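You operate a simulated robot arm through the tools that you are given. There is no shell and no other tool. Be economical: measure what you need, move in short steps, check, and stop when the job is done.

Carry out the task below with a simulated robot arm. There is one attempt and no reset: what you move stays moved.

## Task
Stand two short sticks in slots 26 and 29 of the green drum.
Fine: load each slot at the red pointer; free the stand to turn it and lock it again before loading.

The check looks at the end state, three seconds after you hand in, the way a careful person would. Anything else that was tipped, shoved, dropped, spilled or broken makes it a failure.

## Robot
A 7-joint arm with a two-finger parallel gripper, fixed in place. Base frame: the origin is at the foot of the arm, x ahead of it, y to its left, z up. Readings come in mm, rad, newtons and seconds.
With the tool pointing down near the work surface it reaches from about 300 to 700 mm from the base axis. Its first joint turns from -1.152 to 1.152 rad. Payload 1.57 kg.
Tool frame: the origin (TCP) lies between the finger pads and is the grasp point; the fingertips stand 30 mm ahead of it; z points along the fingers, y is the line along which they close. The gripper opens to 110 mm. The fingers are 24 mm wide and 12 mm thick; the gripper's body (48 by 112 mm) begins 78 mm behind the TCP.
Orientation is that of the tool frame in the base frame, as a unit quaternion [x, y, z, w]. With the fingers straight down and closing along the base's y, the tool's x points along the base's -x, its y along +y and its z along -z.

## Interface
- The arm moves only by the tool jog_arm. Its argument "rows" is one flat list of numbers, 7 for each row, row after row: the turn, a rotation vector about the base's x, y, z in rad, then the shift along the base's x, y, z in mm, then the gripper command, from -1 (shut) to 1 (fully open), values between in proportion. In form: [ax, ay, az, tx, ty, tz, fingers, ax, ay, az, tx, ty, tz, fingers, ...]. A call has 1 to 20 rows; each row is the pose to reach, as a shift and turn from the pose commanded when the call began. Each row takes 0.2 s and may step no farther than 50 mm and 0.15 rad from the row before; otherwise, or with a gripper value out of range, the whole call is refused. Where a pose cannot be reached the arm comes as near as it can. A force on the tool above 70 N (or 10 N above the force at the start of the call, whichever is more), or a blocked arm, ends the call early, and 0.2 s more pass. The fingers move at their own pace (about 108 mm/s each) and stop on an object; they squeeze with about 36 N. The grip force told is the motor's: it shows also when the fingers shut on nothing. Time passes only in rows, and 0.2 s behind the last, so rows that repeat a pose let the fingers close. It gives the time, the measured TCP pose, the force on the tool (base axes), the opening and the grip force at its end, in the units of the frame above (readings bear some noise), with the torque about the TCP (base axes, N m) and any sound that the robot's microphone picked up.
- Cameras (640 x 400 px; columns grow to the right, rows downward): "scene" is fixed at [168.4, -392.5, 1408.7]; the picture's right is [0.75, -0.66, 0.00], its down [-0.35, -0.39, -0.85] and it looks along [0.56, 0.64, -0.52] (base axes); focal length 239 px, centre (320, 200). "wrist" rides on the gripper at [70, 16, -141] in the tool frame; the picture's right is [-0.23, 0.97, 0.00], its down [-0.86, -0.20, -0.48] and it looks along [-0.47, -0.11, 0.88] (tool axes); focal length 222 px, centre (320, 200). There is no depth. A picture from a camera that has moved, and an enlarged one, comes with that camera's place and axes in the base frame and with its lens.
- grab_frame(camera): a new picture of that camera. No time passes.
- close_up(camera, box): a new picture of the part [left, top, right, bottom] of that camera's present view, enlarged. No time passes.
- sign_off(): hands the job in; it is judged then, once.

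Go step by step. Nothing tells you positions but the pictures and the camera data: compare them with the known pose of the tool, close in by small moves and look again before you grip or let go. The budget is 120 turns and 84 pictures, counting those below and the enlarged ones. Unless the task says otherwise, let go and move clear before handing in, and close with one line.

The tools are called after "Request:" by a JSON object that holds its "method" and its "body". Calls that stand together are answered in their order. jog_arm: Moves the arm, as the interface text tells. Its arguments: {"type":"object","properties":{"rows":{"type":"array","items":{"type":"number"}}},"required":["rows"]} The other tools are called the same way: grab_frame (camera) takes a picture; close_up (camera, box) takes an enlarged picture of a part of a camera's view; sign_off () hands the job in.

At the start:

```text
clock: 0.0
tcp_pos: [315.8, -174.6, 1298.9]
tcp_rot: [0.0, 1.0, 0.0, 0.0]
force: [0.4, -0.3, -0.4]
torque: [0.03, -0.02, 0.01]
grip_width: 110.0
grip_force: 0.0
```

scene: 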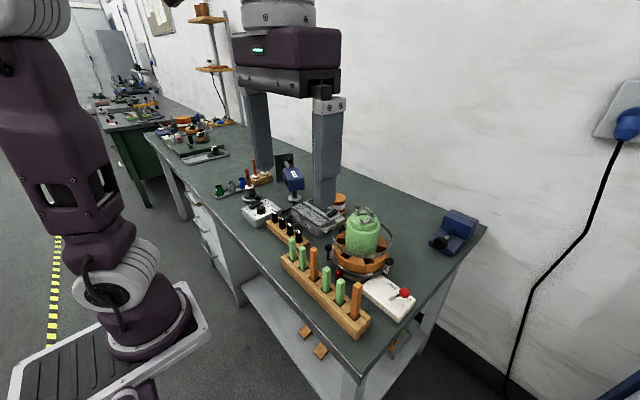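
wrist: 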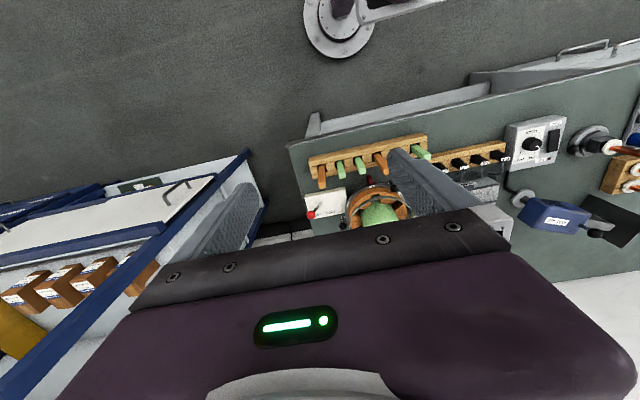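

I see a green drum on an orange stand, a rack of green (short) and orange (long) sticks, and a white box with a red knob or button. I'll look at these closer first.

Request:
{"method": "close_up", "body": {"camera": "scene", "box": [320, 190, 420, 290]}}

Request:
{"method": "close_up", "body": {"camera": "scene", "box": [230, 180, 430, 350]}}

Request:
{"method": "close_up", "body": {"camera": "wrist", "box": [290, 120, 450, 240]}}

```text
4.00 times, centred on (370, 240) of scene
camera zoom: at [168.4, -392.5, 1408.7], right [0.75, -0.66, 0.0], down [-0.35, -0.39, -0.85], along [0.56, 0.64, -0.52], focal length 957 px, centre (120, 40)
```

zoom: 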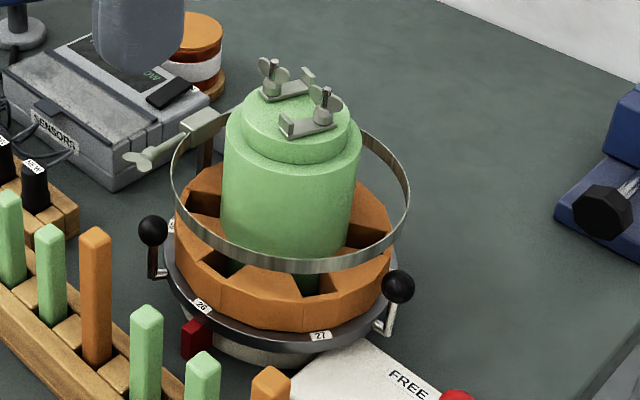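

```text
2.35 times, centred on (330, 265) of scene
camera zoom: at [168.4, -392.5, 1408.7], right [0.75, -0.66, 0.0], down [-0.35, -0.39, -0.85], along [0.56, 0.64, -0.52], focal length 563 px, centre (296, 47)
```

zoom: 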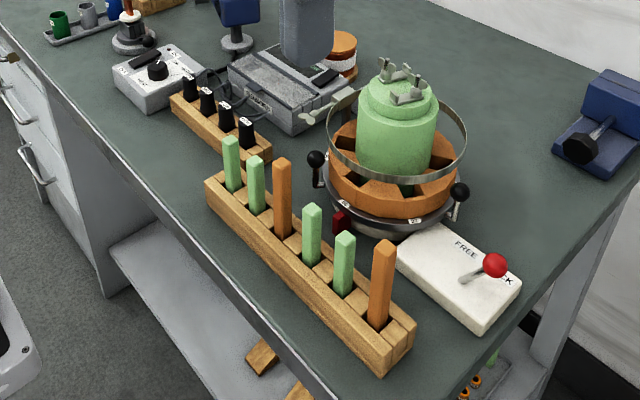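

```text
3.33 times, centred on (370, 180) of wrist
camera zoom: at [247.2, -158.9, 1441.0], right [0.23, 0.97, 0.0], down [0.86, -0.2, 0.48], along [0.47, -0.11, -0.88], focal length 740 px, centre (153, 267)
```

zoom: 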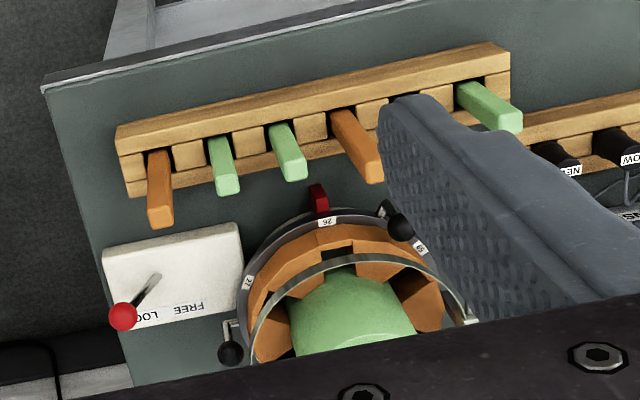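

The stand is near x≈550, y≈-80, with the pointer near (500,-86,900). I'll move the wrist camera to look at it from nearer.

Request:
{"method": "jog_arm", "body": {"rows": [0, 0, 0, 30, 30, -10, 1, 0, 0, 0, 60, 60, -30, 1, 0, 0, 0, 90, 90, -50, 1, 0, 0, 0, 120, 115, -80, 1, 0, 0, 0, 130, 120, -100, 1, 0, 0, 0, 130, 120, -100, 1]}}

Request:
{"method": "grab_frame", "body": {"camera": "wrist"}}

Request:
{"method": "grab_frame", "body": {"camera": "scene"}}

```text
clock: 1.4
tcp_pos: [445.3, -55.3, 1199.3]
tcp_rot: [0.0, 1.0, 0.0, 0.0]
force: [-0.1, -0.1, -0.1]
torque: [-0.03, 0.01, 0.0]
grip_width: 110.2
grip_force: 0.1
```

```text
78 pictures are left
camera wrist: at [377.3, -39.6, 1341.0], right [0.23, 0.97, 0.0], down [0.86, -0.2, 0.48], along [0.47, -0.11, -0.88], focal length 222 px, centre (320, 200)
```

wrist: 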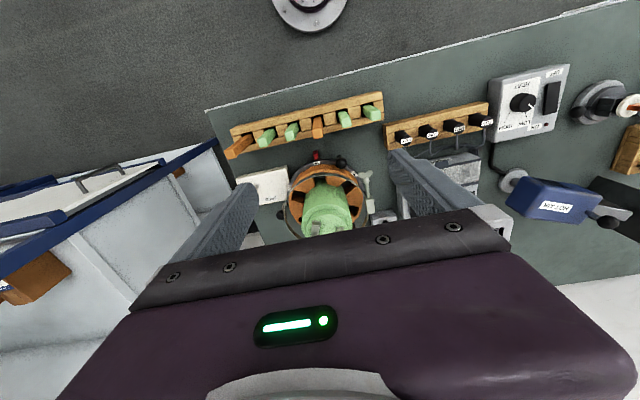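

```text
77 pictures are left
```

scene: 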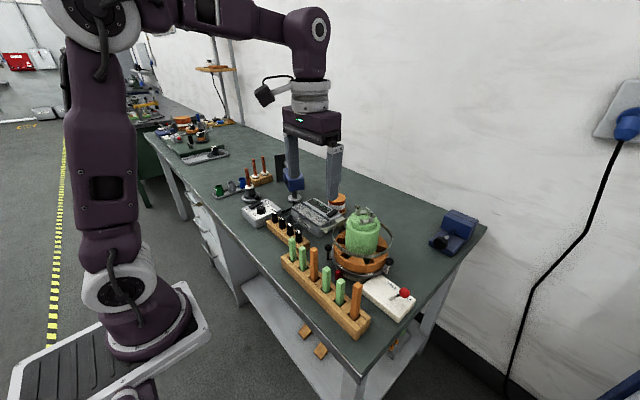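

The wrist camera now frames drum, rack and lever. I'll enlarge them.

Request:
{"method": "close_up", "body": {"camera": "wrist", "box": [264, 140, 384, 240]}}

Request:
{"method": "close_up", "body": {"camera": "wrist", "box": [220, 80, 400, 192]}}

Request:
{"method": "close_up", "body": {"camera": "scene", "box": [310, 195, 430, 315]}}

```text
4.00 times, centred on (324, 190) of wrist
camera zoom: at [377.3, -39.6, 1341.0], right [0.23, 0.97, 0.0], down [0.86, -0.2, 0.48], along [0.47, -0.11, -0.88], focal length 888 px, centre (304, 240)
```

zoom: 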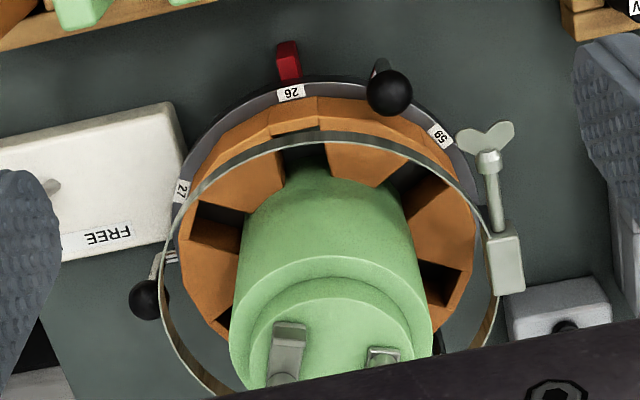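

```text
3.56 times, centred on (310, 136) of wrist
camera zoom: at [377.3, -39.6, 1341.0], right [0.23, 0.97, 0.0], down [0.86, -0.2, 0.48], along [0.47, -0.11, -0.88], focal length 790 px, centre (356, 428)
```

zoom: 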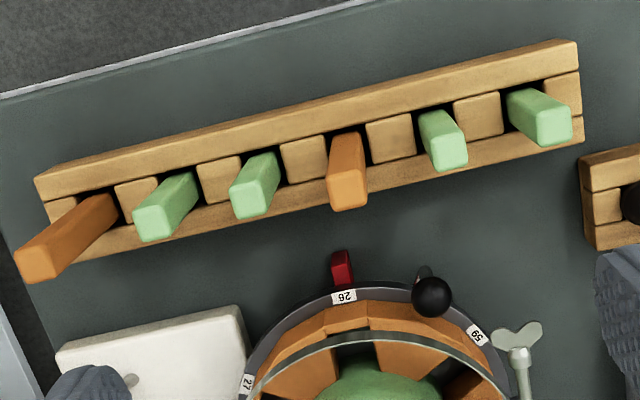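

```text
3.33 times, centred on (370, 255) of scene
camera zoom: at [168.4, -392.5, 1408.7], right [0.75, -0.66, 0.0], down [-0.35, -0.39, -0.85], along [0.56, 0.64, -0.52], focal length 798 px, centre (153, 17)
```

zoom: 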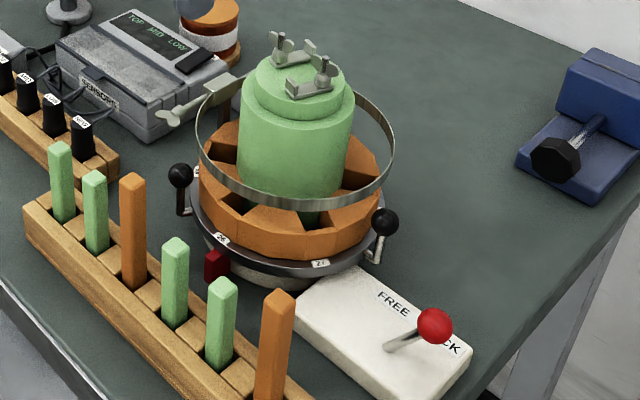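

I need a nearer look to read the labels and see the slots, so I'll come down a little in front of the drum.

Request:
{"method": "jog_arm", "body": {"rows": [0, 0, 0, 20, -10, -40, 1, 0, 0, 0, 35, -15, -80, 1, 0, 0, 0, 35, -15, -90, 1, 0, 0, 0, 35, -15, -90, 1]}}

Request:
{"method": "close_up", "body": {"camera": "wrist", "box": [260, 110, 400, 220]}}

Request:
{"method": "close_up", "body": {"camera": "wrist", "box": [200, 20, 400, 145]}}

```text
clock: 2.4
tcp_pos: [481.6, -67.9, 1108.9]
tcp_rot: [0.0, 1.0, 0.0, 0.0]
force: [0.3, -0.6, 0.0]
torque: [0.0, 0.03, -0.01]
grip_width: 110.1
grip_force: 0.0
```

```text
3.64 times, centred on (330, 165) of wrist
camera zoom: at [411.7, -52.8, 1250.6], right [0.23, 0.97, 0.0], down [0.86, -0.2, 0.48], along [0.47, -0.11, -0.88], focal length 808 px, centre (284, 327)
```

zoom: 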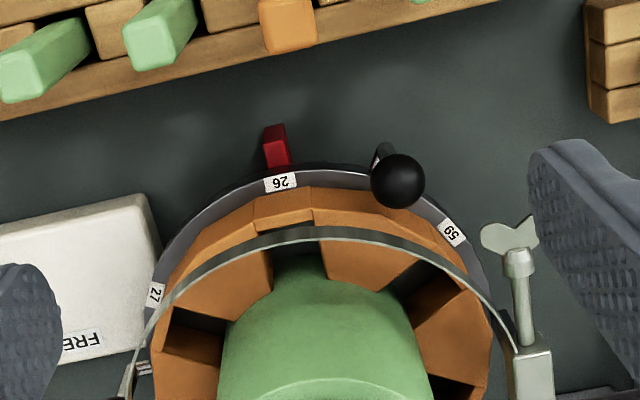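

```text
3.20 times, centred on (300, 82) of wrist
camera zoom: at [411.7, -52.8, 1250.6], right [0.23, 0.97, 0.0], down [0.86, -0.2, 0.48], along [0.47, -0.11, -0.88], focal length 711 px, centre (384, 576)
```

zoom: 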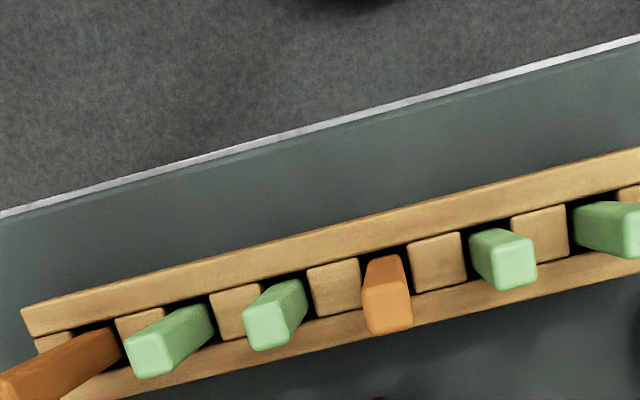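

The label to the right of the pointer is unclear, so I'll zoom further.

Request:
{"method": "close_up", "body": {"camera": "wrist", "box": [346, 150, 376, 170]}}

Request:
{"method": "close_up", "body": {"camera": "scene", "box": [325, 235, 405, 285]}}

```text
16.00 times, centred on (361, 160) of wrist
camera zoom: at [411.7, -52.8, 1250.6], right [0.23, 0.97, 0.0], down [0.86, -0.2, 0.48], along [0.47, -0.11, -0.88], focal length 3554 px, centre (-336, 840)
```

zoom: 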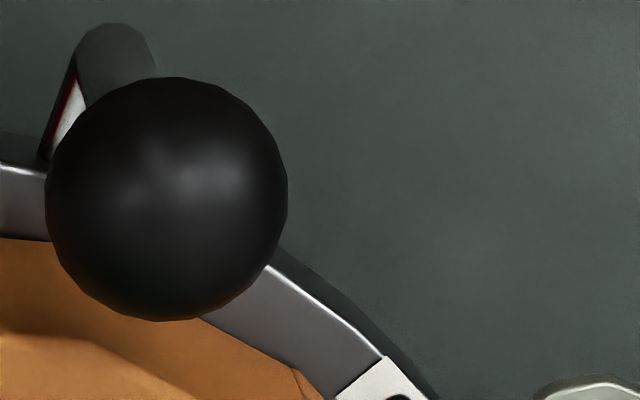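

```text
8.00 times, centred on (365, 260) of scene
camera zoom: at [168.4, -392.5, 1408.7], right [0.75, -0.66, 0.0], down [-0.35, -0.39, -0.85], along [0.56, 0.64, -0.52], focal length 1914 px, centre (-40, -280)
```

zoom: 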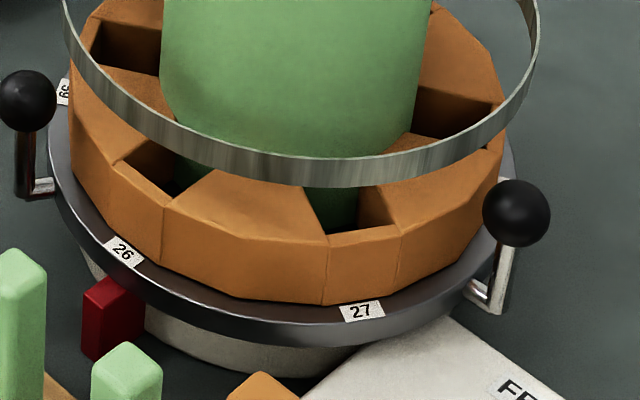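

Request:
{"method": "close_up", "body": {"camera": "wrist", "box": [354, 166, 378, 181]}}

```text
16.00 times, centred on (366, 174) of wrist
camera zoom: at [411.7, -52.8, 1250.6], right [0.23, 0.97, 0.0], down [0.86, -0.2, 0.48], along [0.47, -0.11, -0.88], focal length 3554 px, centre (-416, 624)
```

zoom: 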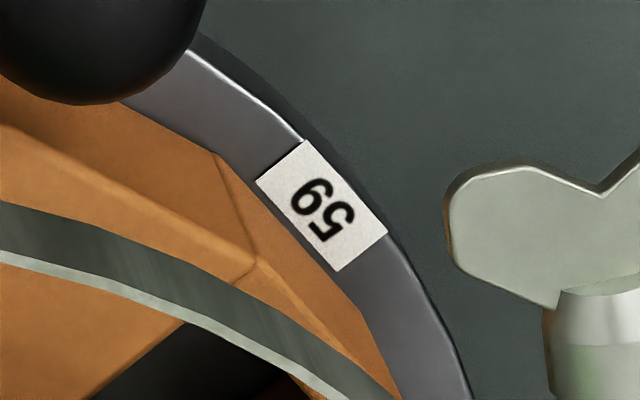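

The labels show 26 at the pointer and 27 then 59 on either side, so 29 is probably three slots past 26 (26–29, then 56–59). The short green sticks stand in a rack near x≈445. I'll hover over the green stick at y≈-102 with the fingers partly closed.

Request:
{"method": "jog_arm", "body": {"rows": [0, 0, 0, -18, -17, -25, 0.3, 0, 0, 0, -36, -34, -50, -0.27, 0, 0, 0, -36, -34, -65, -0.27, 0, 0, 0, -36, -34, -65, -0.27, 0, 0, 0, -36, -34, -65, -0.27]}}

Request:
{"method": "grab_frame", "body": {"camera": "wrist"}}

Request:
{"method": "close_up", "body": {"camera": "scene", "box": [260, 190, 400, 330]}}

```text
clock: 3.6
tcp_pos: [445.1, -103.5, 1043.1]
tcp_rot: [0.0, 1.0, 0.0, 0.0]
force: [0.1, 0.1, -0.8]
torque: [0.02, 0.02, 0.03]
grip_width: 40.0
grip_force: 0.1
```

```text
68 pictures are left
camera wrist: at [375.9, -88.2, 1185.7], right [0.23, 0.97, 0.0], down [0.86, -0.2, 0.48], along [0.47, -0.11, -0.88], focal length 222 px, centre (320, 200)
```

wrist: 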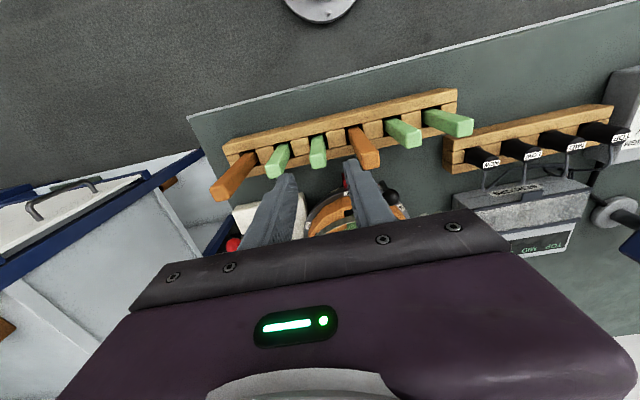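

```text
2.86 times, centred on (330, 260) of scene
camera zoom: at [168.4, -392.5, 1408.7], right [0.75, -0.66, 0.0], down [-0.35, -0.39, -0.85], along [0.56, 0.64, -0.52], focal length 684 px, centre (291, 29)
```

zoom: 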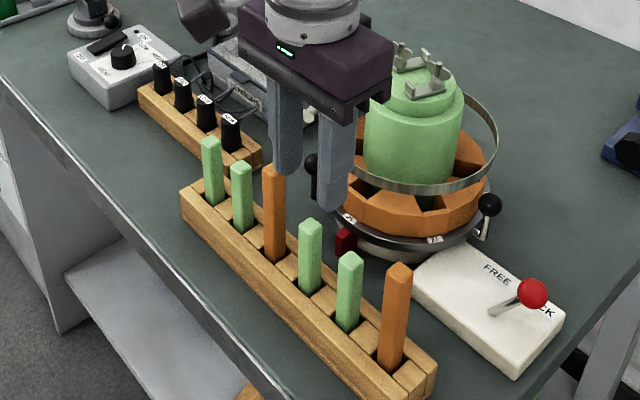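

The scene projection of the fingertips matches the camera model well. The stick is at about (443,-105) with its top at z≈975; I'll check with a zoom.

Request:
{"method": "close_up", "body": {"camera": "wrist", "box": [260, 110, 400, 200]}}

Request:
{"method": "close_up", "body": {"camera": "scene", "box": [290, 210, 370, 290]}}

```text
4.44 times, centred on (330, 155) of wrist
camera zoom: at [375.9, -88.2, 1185.7], right [0.23, 0.97, 0.0], down [0.86, -0.2, 0.48], along [0.47, -0.11, -0.88], focal length 987 px, centre (276, 400)
```

zoom: 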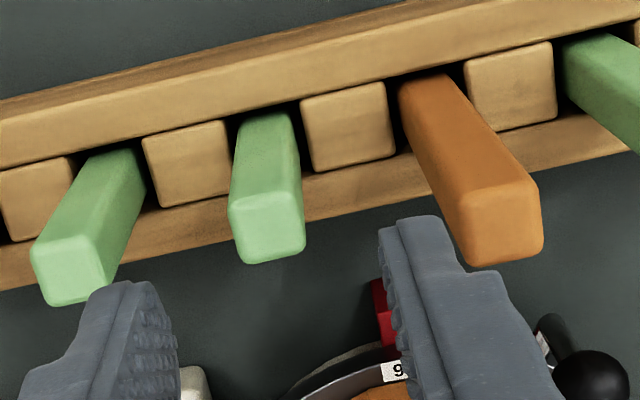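

```text
5.00 times, centred on (330, 250) of scene
camera zoom: at [168.4, -392.5, 1408.7], right [0.75, -0.66, 0.0], down [-0.35, -0.39, -0.85], along [0.56, 0.64, -0.52], focal length 1196 px, centre (270, -50)
```

zoom: 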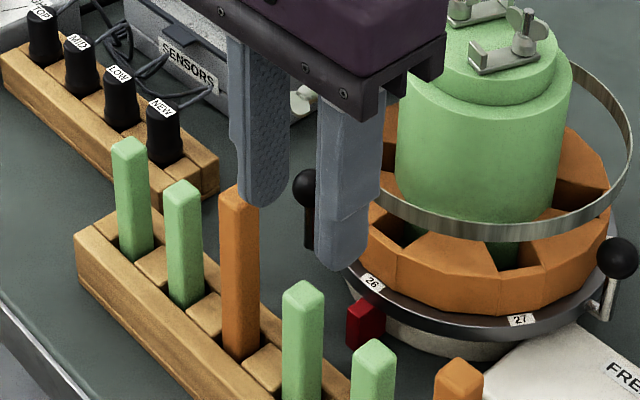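

I'm confident of the stick at ≈(442.5,-105.5), top ≈978. I'll lower around it and close.

Request:
{"method": "jog_arm", "body": {"rows": [0, 0, 0, -2.5, -2, -25, -0.27, 0, 0, 0, -2.5, -2, -50, -0.27, 0, 0, 0, -2.5, -2, -65, -0.27, 0, 0, 0, -2.5, -2, -65, -0.27]}}

Request:
{"method": "close_up", "body": {"camera": "scene", "box": [280, 200, 380, 300]}}

Request:
{"method": "close_up", "body": {"camera": "wrist", "box": [240, 110, 400, 210]}}

```text
clock: 4.6
tcp_pos: [442.6, -106.7, 979.6]
tcp_rot: [-0.001, 1.0, 0.0, 0.0]
force: [-0.4, -0.1, -0.6]
torque: [-0.04, -0.01, -0.02]
grip_width: 40.4
grip_force: 0.1
```

```text
4.00 times, centred on (330, 250) of scene
camera zoom: at [168.4, -392.5, 1408.7], right [0.75, -0.66, 0.0], down [-0.35, -0.39, -0.85], along [0.56, 0.64, -0.52], focal length 957 px, centre (280, 0)
```

zoom: 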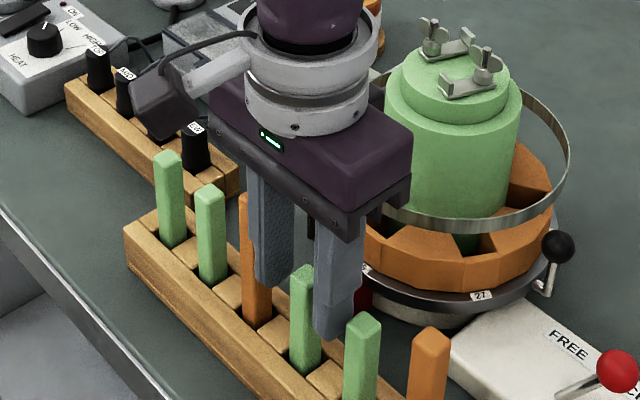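

```text
4.00 times, centred on (320, 160) of wrist
camera zoom: at [373.3, -90.5, 1121.2], right [0.23, 0.97, 0.0], down [0.86, -0.2, 0.48], along [0.47, -0.11, -0.88], focal length 888 px, centre (320, 360)
```

zoom: 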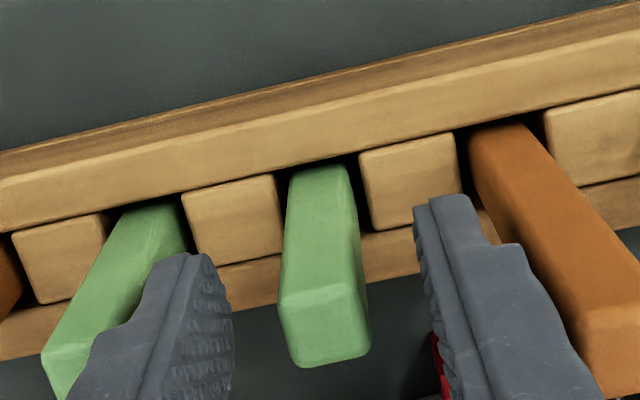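

The stick is centred between the fingers, so I'll go down 17 mm more and close.

Request:
{"method": "jog_arm", "body": {"rows": [0, 0, 0, 0, 0, -17, -0.27, 0, 0, 0, 0, 0, -17, -0.27, 0, 0, 0, 0, 0, -17, -1, 0, 0, 0, 0, 0, -17, -1, 0, 0, 0, 0, 0, -17, -1]}}

```text
clock: 5.8
tcp_pos: [441.6, -105.1, 962.8]
tcp_rot: [0.0, 1.0, 0.0, 0.0]
force: [-0.7, 0.0, 0.3]
torque: [0.02, 0.0, 0.0]
grip_width: 15.2
grip_force: 31.2
```

Gripped, 15 mm wide. I'll lift it straight up.

Request:
{"method": "jog_arm", "body": {"rows": [0, 0, 0, 0, 0, 30, -1, 0, 0, 0, 0, 0, 70, -1, 0, 0, 0, 0, 0, 110, -1, 0, 0, 0, 0, 0, 120, -1, 0, 0, 0, 0, 0, 120, -1]}}

Request:
{"method": "close_up", "body": {"camera": "scene", "box": [280, 160, 400, 280]}}

Request:
{"method": "close_up", "body": {"camera": "wrist", "box": [240, 110, 400, 210]}}

```text
clock: 7.0
tcp_pos: [442.0, -106.8, 1084.3]
tcp_rot: [0.0, 1.0, 0.001, 0.0]
force: [0.8, 0.1, -0.2]
torque: [0.0, 0.0, 0.05]
grip_width: 15.0
grip_force: 30.6
```

```text
3.33 times, centred on (340, 220) of scene
camera zoom: at [168.4, -392.5, 1408.7], right [0.75, -0.66, 0.0], down [-0.35, -0.39, -0.85], along [0.56, 0.64, -0.52], focal length 798 px, centre (253, 133)
```

zoom: 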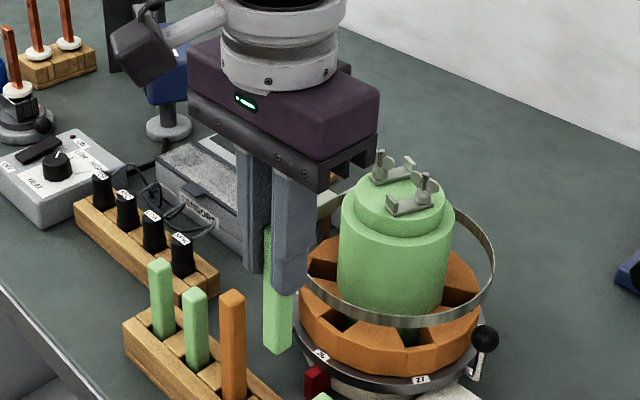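

```text
4.00 times, centred on (320, 160) of wrist
camera zoom: at [373.3, -91.0, 1225.5], right [0.23, 0.97, 0.0], down [0.86, -0.2, 0.48], along [0.47, -0.11, -0.88], focal length 888 px, centre (320, 360)
```

zoom: 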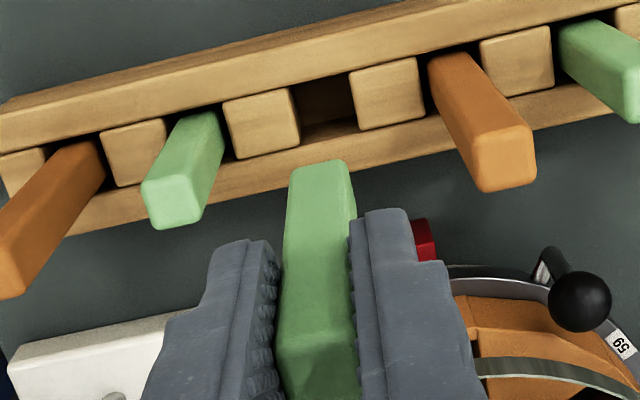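

The stick hangs about 89 mm below the TCP, so it's ~104 mm long. Slot 26 is at x≈527–557, y≈-80, with the hoop at z≈961–974. I'll carry the stick over the slot, staying above the hoop.

Request:
{"method": "jog_arm", "body": {"rows": [0, 0, 0, 30, 8, 10, -1, 0, 0, 0, 65, 18, 10, -1, 0, 0, 0, 100, 26, 10, -1, 0, 0, 0, 100, 26, 10, -1, 0, 0, 0, 100, 26, 10, -1]}}

Request:
{"method": "close_up", "body": {"camera": "scene", "box": [310, 190, 410, 290]}}

Request:
{"method": "close_up", "body": {"camera": "wrist", "box": [250, 110, 390, 210]}}

```text
clock: 8.2
tcp_pos: [543.6, -79.2, 1093.7]
tcp_rot: [0.0, 1.0, 0.0, 0.0]
force: [-0.1, -0.5, -1.1]
torque: [0.02, -0.03, 0.01]
grip_width: 15.3
grip_force: 30.8
```

```text
4.00 times, centred on (360, 240) of scene
camera zoom: at [168.4, -392.5, 1408.7], right [0.75, -0.66, 0.0], down [-0.35, -0.39, -0.85], along [0.56, 0.64, -0.52], focal length 957 px, centre (160, 40)
```

zoom: 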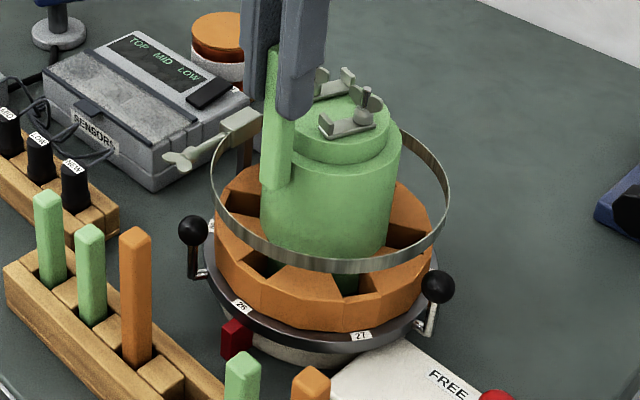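

```text
4.00 times, centred on (320, 160) of wrist
camera zoom: at [475.0, -63.8, 1235.6], right [0.23, 0.97, 0.0], down [0.86, -0.2, 0.48], along [0.47, -0.11, -0.88], focal length 888 px, centre (320, 360)
```

zoom: 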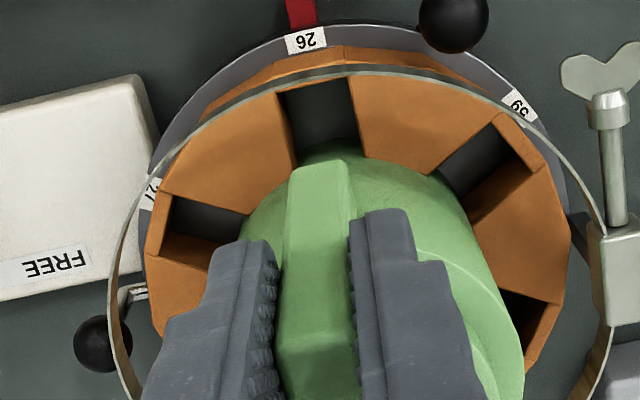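

The slot opening spans y≈-91.5 to -67.8, centred at -79.7, and aligns with the stick. I'll lower to just above the ring, 2 mm farther out, and recheck.

Request:
{"method": "jog_arm", "body": {"rows": [0, 0, 0, -2, -0.5, -15, -1, 0, 0, 0, -2, -0.5, -30, -1, 0, 0, 0, -2, -0.5, -45, -1, 0, 0, 0, -2, -0.5, -45, -1]}}

Request:
{"method": "close_up", "body": {"camera": "scene", "box": [325, 205, 395, 265]}}

Request:
{"method": "close_up", "body": {"camera": "wrist", "box": [280, 90, 360, 150]}}

```text
clock: 9.2
tcp_pos: [541.2, -80.8, 1047.6]
tcp_rot: [0.0, 1.0, 0.0, 0.0]
force: [0.0, 0.1, -0.4]
torque: [0.01, 0.0, 0.0]
grip_width: 15.1
grip_force: 31.4
```

```text
6.67 times, centred on (360, 235) of scene
camera zoom: at [168.4, -392.5, 1408.7], right [0.75, -0.66, 0.0], down [-0.35, -0.39, -0.85], along [0.56, 0.64, -0.52], focal length 1595 px, centre (53, -33)
```

zoom: 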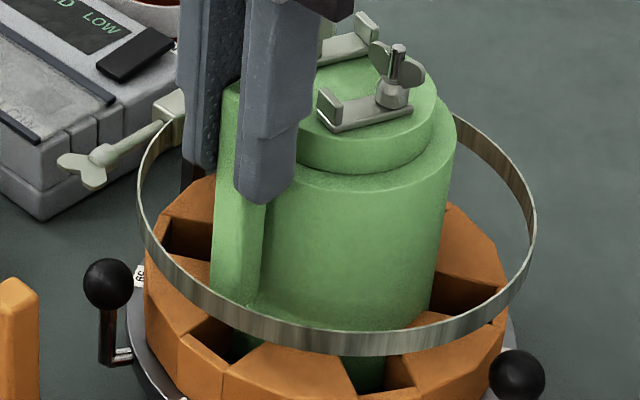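

```text
6.67 times, centred on (320, 120) of wrist
camera zoom: at [472.4, -64.3, 1189.3], right [0.23, 0.97, 0.0], down [0.86, -0.2, 0.48], along [0.47, -0.11, -0.88], focal length 1481 px, centre (320, 733)
```

zoom: 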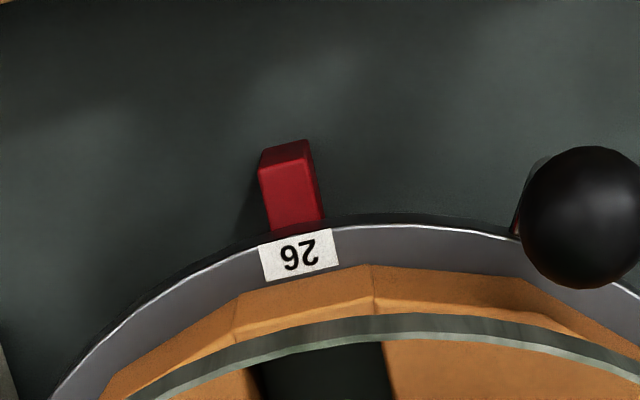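

Request:
{"method": "close_up", "body": {"camera": "wrist", "box": [275, 130, 371, 190]}}

```text
6.67 times, centred on (323, 160) of wrist
camera zoom: at [472.4, -64.3, 1189.3], right [0.23, 0.97, 0.0], down [0.86, -0.2, 0.48], along [0.47, -0.11, -0.88], focal length 1481 px, centre (300, 467)
```

zoom: 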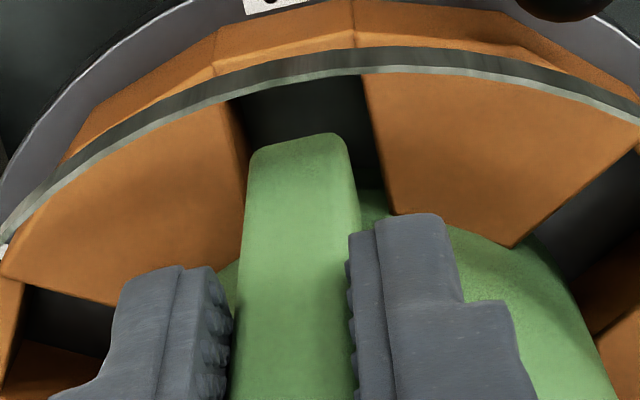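

The stick sits about 1.4 mm left of slot centre in the wrist view. I'll correct +y and lower into the slot.

Request:
{"method": "jog_arm", "body": {"rows": [0, 0, 0, 0, 1.5, 0, -1, 0, 0, 0, 0, 1.5, -10, -1, 0, 0, 0, 0, 1.5, -20, -1, 0, 0, 0, 0, 1.5, -28, -1, 0, 0, 0, 0, 1.5, -28, -1]}}

Request:
{"method": "close_up", "body": {"camera": "wrist", "box": [275, 120, 371, 180]}}

Request:
{"method": "close_up", "body": {"camera": "scene", "box": [325, 205, 395, 265]}}

```text
clock: 10.4
tcp_pos: [539.4, -79.2, 1020.5]
tcp_rot: [0.0, 1.0, 0.0, 0.0]
force: [0.4, -0.4, -0.3]
torque: [-0.01, -0.02, -0.02]
grip_width: 15.1
grip_force: 30.7
```

```text
6.67 times, centred on (323, 150) of wrist
camera zoom: at [471.9, -62.9, 1160.7], right [0.23, 0.97, 0.0], down [0.86, -0.2, 0.48], along [0.47, -0.11, -0.88], focal length 1481 px, centre (300, 533)
```

zoom: 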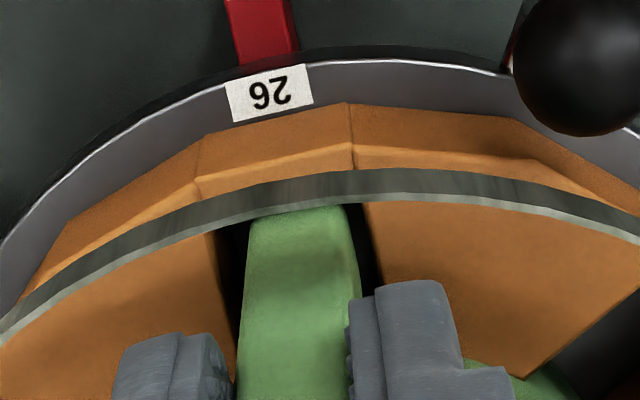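

```text
6.67 times, centred on (360, 235) of scene
camera zoom: at [168.4, -392.5, 1408.7], right [0.75, -0.66, 0.0], down [-0.35, -0.39, -0.85], along [0.56, 0.64, -0.52], focal length 1595 px, centre (53, -33)
```

zoom: 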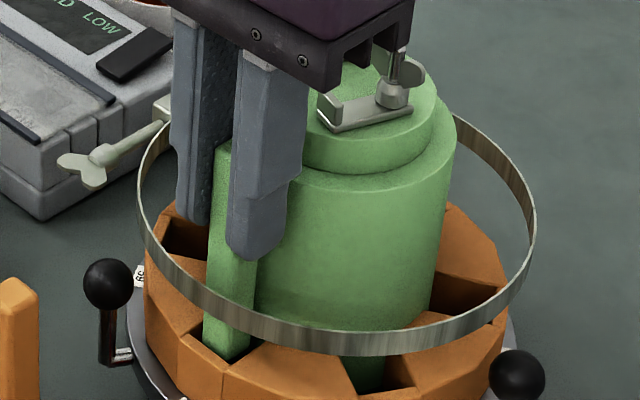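

The stick has entered the slot without force. I'll shift 2 mm inward for clearance to the dam and continue down.

Request:
{"method": "jog_arm", "body": {"rows": [0, 0, 0, 2, 0, 0, -1, 0, 0, 0, 2, 0, -8, -1, 0, 0, 0, 2, 0, -14, -1, 0, 0, 0, 2, 0, -20, -1, 0, 0, 0, 2, 0, -20, -1]}}

Request:
{"method": "close_up", "body": {"camera": "scene", "box": [325, 205, 395, 265]}}

```text
clock: 11.6
tcp_pos: [541.9, -77.5, 998.9]
tcp_rot: [0.0, 1.0, 0.0, -0.001]
force: [-0.7, 0.1, -0.1]
torque: [0.02, -0.02, 0.0]
grip_width: 15.2
grip_force: 31.3
```

```text
6.67 times, centred on (360, 235) of scene
camera zoom: at [168.4, -392.5, 1408.7], right [0.75, -0.66, 0.0], down [-0.35, -0.39, -0.85], along [0.56, 0.64, -0.52], focal length 1595 px, centre (53, -33)
```

zoom: 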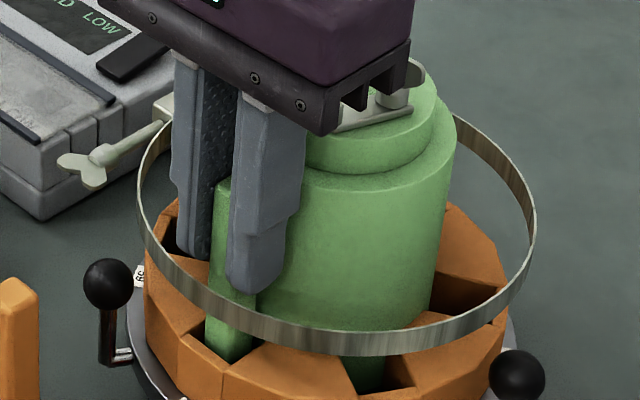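

Request:
{"method": "jog_arm", "body": {"rows": [0, 0, 0, 0, 0, -3, -1, 0, 0, 0, 0, 0, -6, -1, 0, 0, 0, 0, 0, -9, -1, 0, 0, 0, 0, 0, -9, -1]}}

```text
clock: 12.6
tcp_pos: [542.3, -78.1, 991.6]
tcp_rot: [0.0, 1.0, 0.0, 0.002]
force: [4.5, 1.8, 27.1]
torque: [0.13, -0.45, -0.02]
grip_width: 15.3
grip_force: 31.2
```

Contact with the slot floor at about 27 N. I'll ease up 2 mm, open just enough to release, and look.

Request:
{"method": "jog_arm", "body": {"rows": [0, 0, 0, 0, 0, 2, -1, 0, 0, 0, 0, 0, 2, -1, 0, 0, 0, 0, 0, 2, -0.6, 0, 0, 0, 0, 0, 2, -0.58, 0, 0, 0, 0, 0, 2, -0.58]}}

Request:
{"method": "close_up", "body": {"camera": "scene", "box": [325, 205, 395, 265]}}

Request:
{"method": "close_up", "body": {"camera": "wrist", "box": [265, 120, 381, 200]}}

```text
clock: 13.8
tcp_pos: [540.9, -77.7, 992.9]
tcp_rot: [0.0, 1.0, -0.001, -0.001]
force: [0.5, -0.9, -0.5]
torque: [-0.03, -0.02, 0.0]
grip_width: 23.0
grip_force: 0.0
```

```text
6.67 times, centred on (360, 235) of scene
camera zoom: at [168.4, -392.5, 1408.7], right [0.75, -0.66, 0.0], down [-0.35, -0.39, -0.85], along [0.56, 0.64, -0.52], focal length 1595 px, centre (53, -33)
```

zoom: 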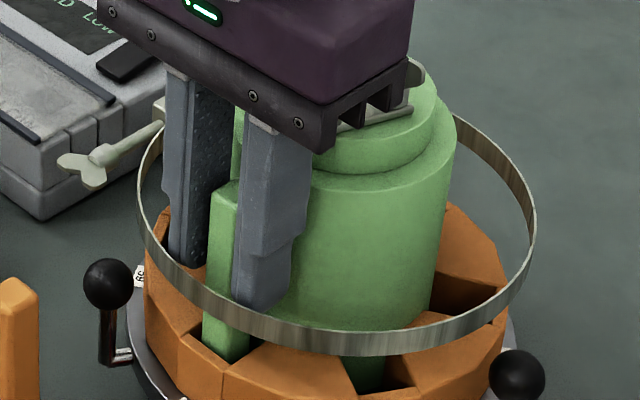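

```text
5.00 times, centred on (323, 160) of wrist
camera zoom: at [473.3, -62.7, 1134.2], right [0.23, 0.97, 0.0], down [0.86, -0.2, 0.48], along [0.47, -0.11, -0.88], focal length 1111 px, centre (305, 400)
```

zoom: 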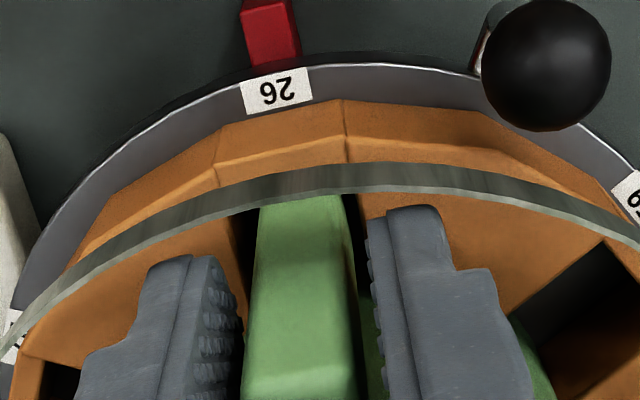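

The stick is released and stands upright in slot 26. I'll rise straight up clear of the drum and check.

Request:
{"method": "jog_arm", "body": {"rows": [0, 0, 0, 0, 0, 15, -0.58, 0, 0, 0, 0, 0, 50, -0.58, 0, 0, 0, 0, 0, 95, -0.58, 0, 0, 0, 0, 0, 140, -0.58, 0, 0, 0, -40, -30, 165, -0.58, 0, 0, 0, -80, -55, 170, -0.58, 0, 0, 0, -80, -55, 170, -0.58]}}

Request:
{"method": "close_up", "body": {"camera": "scene", "box": [310, 195, 430, 315]}}

Request:
{"method": "grab_frame", "body": {"camera": "wrist"}}

```text
refused: row 5 steps farther than a row can; nothing moved
```

```text
3.33 times, centred on (370, 255) of scene
camera zoom: at [168.4, -392.5, 1408.7], right [0.75, -0.66, 0.0], down [-0.35, -0.39, -0.85], along [0.56, 0.64, -0.52], focal length 798 px, centre (153, 17)
```

zoom: 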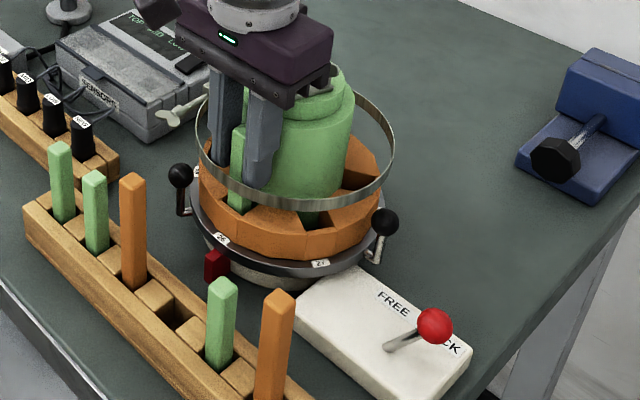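

```text
49 pictures are left
camera wrist: at [473.3, -62.7, 1134.2], right [0.23, 0.97, 0.0], down [0.86, -0.2, 0.48], along [0.47, -0.11, -0.88], focal length 222 px, centre (320, 200)
```

wrist: 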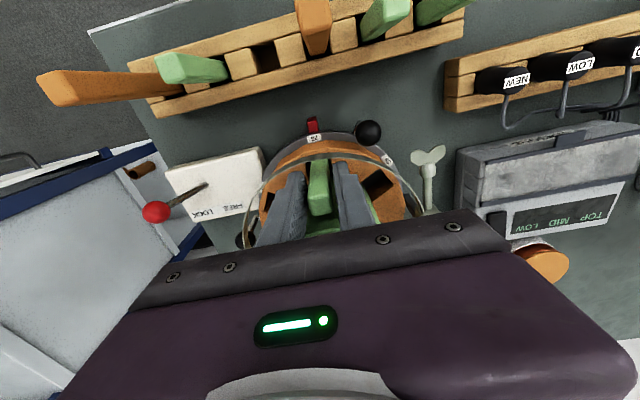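

One step was too long, so I'll repeat with smaller ones.

Request:
{"method": "jog_arm", "body": {"rows": [0, 0, 0, 0, 0, 15, -0.58, 0, 0, 0, 0, 0, 50, -0.58, 0, 0, 0, 0, 0, 95, -0.58, 0, 0, 0, 0, 0, 135, -0.58, 0, 0, 0, -30, -20, 150, -0.58, 0, 0, 0, -60, -45, 160, -0.58, 0, 0, 0, -60, -80, 160, -0.58, 0, 0, 0, -60, -110, 160, -0.8, 0, 0, 0, -60, -110, 160, -1]}}

Request:
{"method": "close_up", "body": {"camera": "scene", "box": [310, 195, 430, 315]}}

Request:
{"method": "grab_frame", "body": {"camera": "wrist"}}

```text
clock: 15.8
tcp_pos: [481.7, -189.5, 1152.4]
tcp_rot: [0.0, 1.0, 0.0, 0.001]
force: [0.2, -0.7, -0.3]
torque: [0.03, -0.01, -0.01]
grip_width: 0.2
grip_force: 21.4
```

```text
3.33 times, centred on (370, 255) of scene
camera zoom: at [168.4, -392.5, 1408.7], right [0.75, -0.66, 0.0], down [-0.35, -0.39, -0.85], along [0.56, 0.64, -0.52], focal length 798 px, centre (153, 17)
```

zoom: 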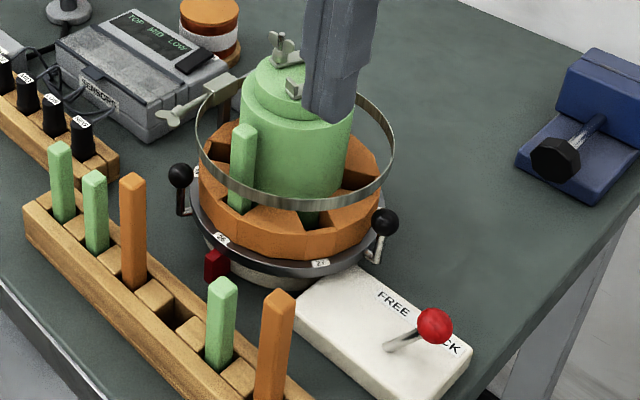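

```text
47 pictures are left
camera wrist: at [413.2, -174.0, 1294.3], right [0.23, 0.97, 0.0], down [0.86, -0.2, 0.48], along [0.47, -0.11, -0.88], focal length 222 px, centre (320, 200)
```

wrist: 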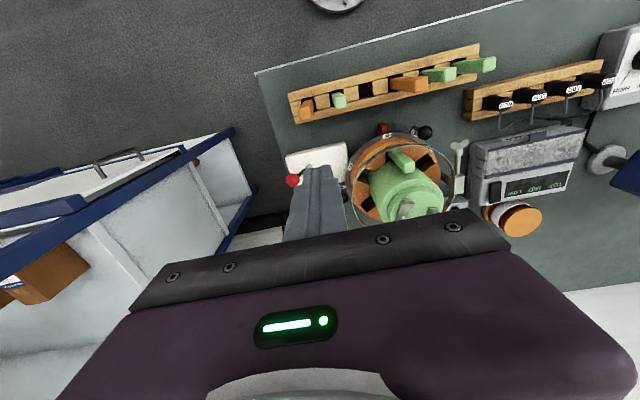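

Stick 1 stands well in slot 26. The lever knob is at ≈(549,-253,945), leaning to -y (LOCK), with FREE toward +y. I'll bring the closed fingers down on its -y side.

Request:
{"method": "jog_arm", "body": {"rows": [0, 0, 0, 20, -35, -25, -1, 0, 0, 0, 42, -70, -50, -1, 0, 0, 0, 65, -98, -75, -1, 0, 0, 0, 65, -98, -115, -1, 0, 0, 0, 65, -98, -155, -1, 0, 0, 0, 65, -98, -155, -1]}}

Request:
{"method": "close_up", "body": {"camera": "scene", "box": [350, 230, 450, 310]}}

Request:
{"method": "close_up", "body": {"camera": "wrist", "box": [240, 80, 420, 200]}}

```text
clock: 17.2
tcp_pos: [551.5, -286.6, 997.4]
tcp_rot: [0.001, 1.0, 0.0, 0.0]
force: [-0.5, 0.5, 0.6]
torque: [0.0, -0.03, -0.02]
grip_width: 0.0
grip_force: 20.5
```

```text
5.00 times, centred on (400, 270) of scene
camera zoom: at [168.4, -392.5, 1408.7], right [0.75, -0.66, 0.0], down [-0.35, -0.39, -0.85], along [0.56, 0.64, -0.52], focal length 1196 px, centre (-80, -150)
```

zoom: 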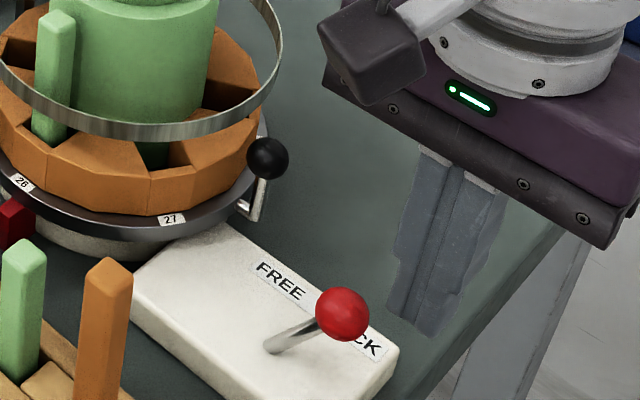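

```text
3.33 times, centred on (330, 140) of wrist
camera zoom: at [482.5, -270.2, 1139.7], right [0.23, 0.97, 0.0], down [0.86, -0.2, 0.48], along [0.47, -0.11, -0.88], focal length 740 px, centre (287, 400)
```

zoom: 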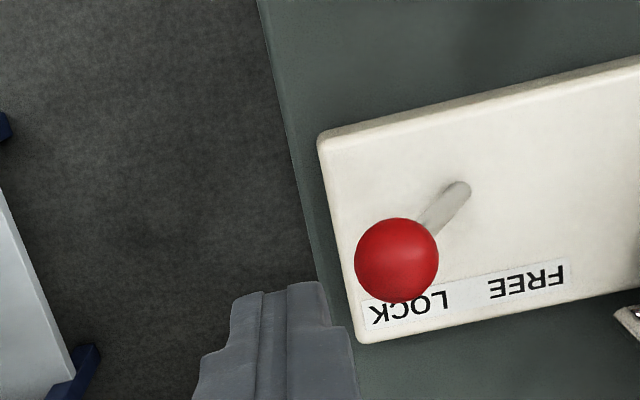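

Knob confirmed at (550,-255), radius 12, pivot y≈-231. I'll lower beside it and push it toward FREE in +y.

Request:
{"method": "jog_arm", "body": {"rows": [0, 0, 0, 0, 0, -20, -1, 0, 0, 0, 0, 0, -35, -1, 0, 0, 0, 0, 8, -35, -1, 0, 0, 0, 0, 16, -35, -1, 0, 0, 0, 0, 24, -35, -1, 0, 0, 0, 0, 32, -35, -1, 0, 0, 0, 0, 40, -35, -1, 0, 0, 0, 0, 48, -35, -1, 0, 0, 0, 0, 53, -35, -1, 0, 0, 0, 0, 53, -35, -1]}}

Request:
{"method": "close_up", "body": {"camera": "scene", "box": [350, 230, 450, 310]}}

```text
clock: 19.4
tcp_pos: [547.1, -232.6, 963.6]
tcp_rot: [0.001, 1.0, 0.0, 0.0]
force: [-0.4, 0.8, 0.4]
torque: [0.0, 0.01, 0.02]
grip_width: 0.0
grip_force: 21.4
```

```text
5.00 times, centred on (400, 270) of scene
camera zoom: at [168.4, -392.5, 1408.7], right [0.75, -0.66, 0.0], down [-0.35, -0.39, -0.85], along [0.56, 0.64, -0.52], focal length 1196 px, centre (-80, -150)
```

zoom: 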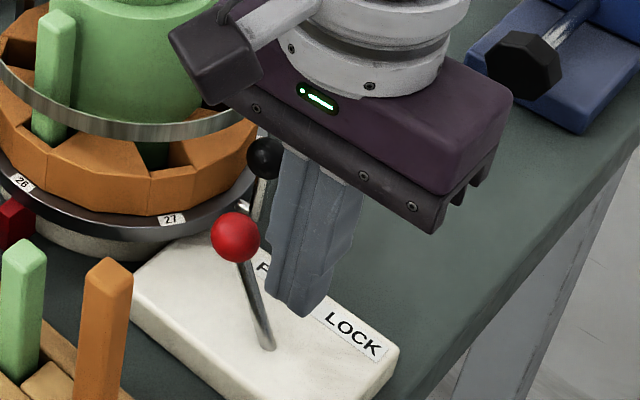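

The lever now stands at FREE. I fit the stand centre to (602,-79.5) with three handle balls at radius 95.5; ball B is at (602,-175,946). I'll lift, yaw the gripper 90° and hover over ball B to cage it.

Request:
{"method": "jog_arm", "body": {"rows": [0, 0, 0, 0, -5, 30, -1, 0, 0, 0, 0, -5, 70, -1, 0, 0, 0.15, 5, -5, 100, -0.7, 0, 0, 0.3, 10, 0, 100, -0.42, 0, 0, 0.45, 15, 8, 100, -0.42, 0, 0, 0.6, 20, 16, 100, -0.42, 0, 0, 0.75, 25, 24, 100, -0.42, 0, 0, 0.9, 30, 32, 100, -0.42, 0, 0, 1.05, 35, 38, 100, -0.42, 0, 0, 1.2, 40, 45, 100, -0.42, 0, 0, 1.35, 45, 50, 100, -0.42, 0, 0, 1.5, 50, 55, 100, -0.42, 0, 0, 1.571, 54, 58, 100, -0.42, 0, 0, 1.571, 54, 58, 75, -0.42, 0, 0, 1.571, 54, 58, 75, -0.42]}}

Request:
{"method": "close_up", "body": {"camera": "scene", "box": [350, 200, 450, 290]}}

Request:
{"method": "grab_frame", "body": {"camera": "wrist"}}

```text
clock: 22.6
tcp_pos: [602.4, -175.5, 1036.5]
tcp_rot: [0.708, -0.707, 0.0, -0.001]
force: [-0.5, -0.3, 0.0]
torque: [-0.02, 0.0, 0.03]
grip_width: 31.9
grip_force: 0.1
```

```text
4.44 times, centred on (400, 245) of scene
camera zoom: at [168.4, -392.5, 1408.7], right [0.75, -0.66, 0.0], down [-0.35, -0.39, -0.85], along [0.56, 0.64, -0.52], focal length 1063 px, centre (-36, 0)
```

zoom: 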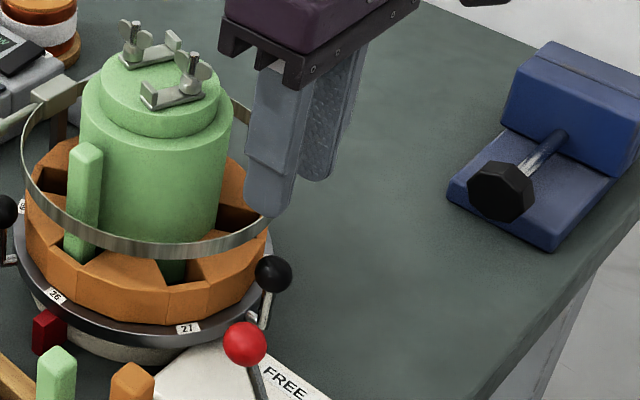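

```text
42 pictures are left
camera wrist: at [587.0, -246.2, 1178.2], right [-0.97, 0.23, 0.0], down [0.2, 0.86, 0.48], along [0.11, 0.47, -0.88], focal length 222 px, centre (320, 200)
```

wrist: 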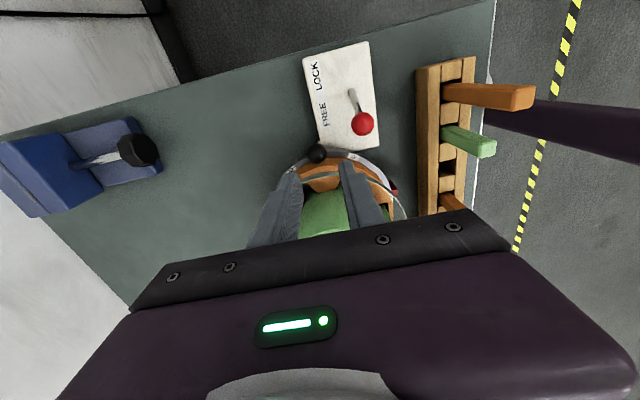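

Request:
{"method": "close_up", "body": {"camera": "wrist", "box": [270, 130, 370, 200]}}

Request:
{"method": "close_up", "body": {"camera": "scene", "box": [385, 225, 425, 275]}}

```text
5.71 times, centred on (320, 165) of wrist
camera zoom: at [587.0, -246.2, 1178.2], right [-0.97, 0.23, 0.0], down [0.2, 0.86, 0.48], along [0.11, 0.47, -0.88], focal length 1269 px, centre (320, 400)
```

zoom: 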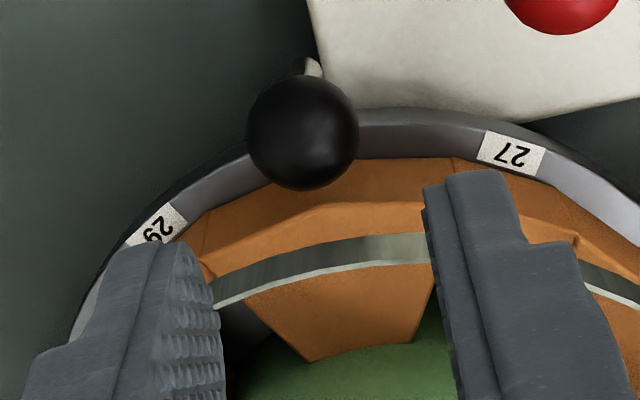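

```text
8.00 times, centred on (405, 250) of scene
camera zoom: at [168.4, -392.5, 1408.7], right [0.75, -0.66, 0.0], down [-0.35, -0.39, -0.85], along [0.56, 0.64, -0.52], focal length 1914 px, centre (-360, -200)
```

zoom: 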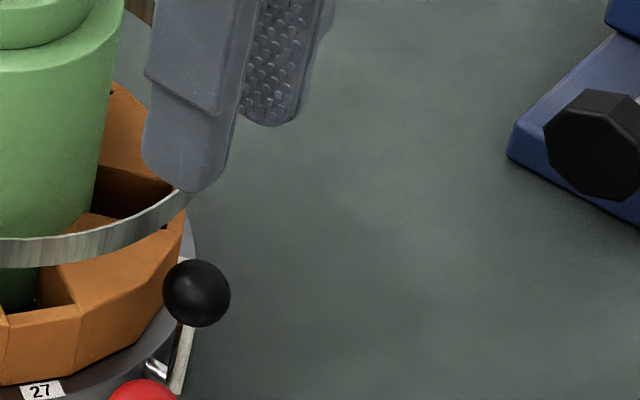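

The spacing is about 60°, so there are six slots. I must read the next label properly (28 or 29).

Request:
{"method": "close_up", "body": {"camera": "wrist", "box": [282, 160, 306, 175]}}

```text
16.00 times, centred on (294, 168) of wrist
camera zoom: at [587.0, -246.2, 1178.2], right [-0.97, 0.23, 0.0], down [0.2, 0.86, 0.48], along [0.11, 0.47, -0.88], focal length 3554 px, centre (736, 720)
```

zoom: 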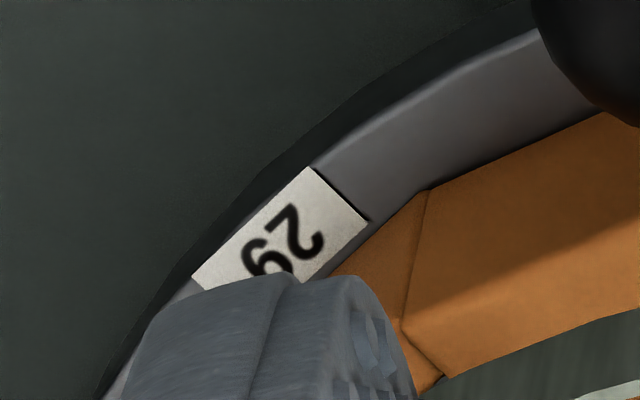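

Two of the labels are 27 and (almost surely) 29 at 300°, so the needed turn is 120° clockwise, putting a ball back at each present ball position. I'll lower the cage over ball B, slightly outward to clear the hoop.

Request:
{"method": "jog_arm", "body": {"rows": [0, 0, 0, 0.5, -4.5, -20, -0.42, 0, 0, 0, 0.5, -4.5, -45, -0.42, 0, 0, 0, 0.5, -4.5, -60, -0.42, 0, 0, 0, 0.5, -4.5, -72, -0.42, 0, 0, 0, 0.5, -4.5, -72, -0.42]}}

Request:
{"method": "close_up", "body": {"camera": "scene", "box": [360, 210, 430, 280]}}

Request:
{"method": "close_up", "body": {"camera": "wrist", "box": [260, 120, 380, 200]}}

```text
clock: 23.8
tcp_pos: [602.3, -180.4, 965.5]
tcp_rot: [0.707, -0.707, 0.0, 0.001]
force: [0.7, -0.1, -0.4]
torque: [-0.04, 0.0, 0.01]
grip_width: 32.1
grip_force: 0.1
```

```text
5.71 times, centred on (395, 245) of scene
camera zoom: at [168.4, -392.5, 1408.7], right [0.75, -0.66, 0.0], down [-0.35, -0.39, -0.85], along [0.56, 0.64, -0.52], focal length 1367 px, centre (-109, -57)
```

zoom: 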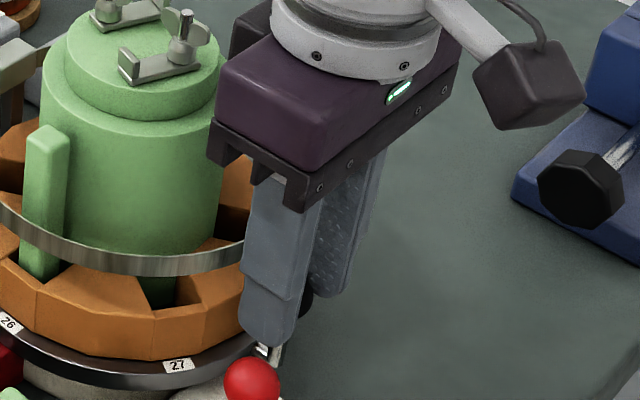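

```text
5.00 times, centred on (320, 160) of wrist
camera zoom: at [587.8, -251.0, 1107.1], right [-0.97, 0.23, 0.0], down [0.2, 0.86, 0.48], along [0.11, 0.47, -0.88], focal length 1111 px, centre (320, 400)
```

zoom: 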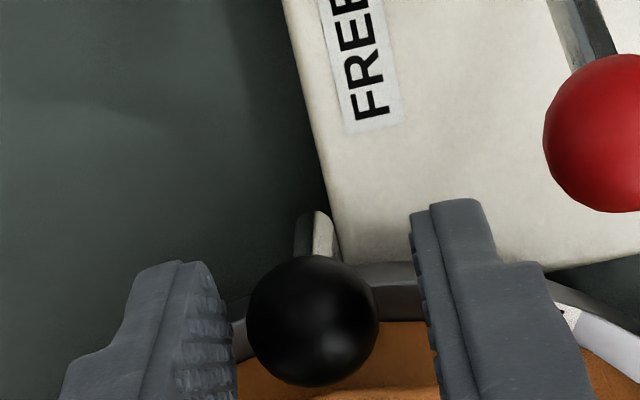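

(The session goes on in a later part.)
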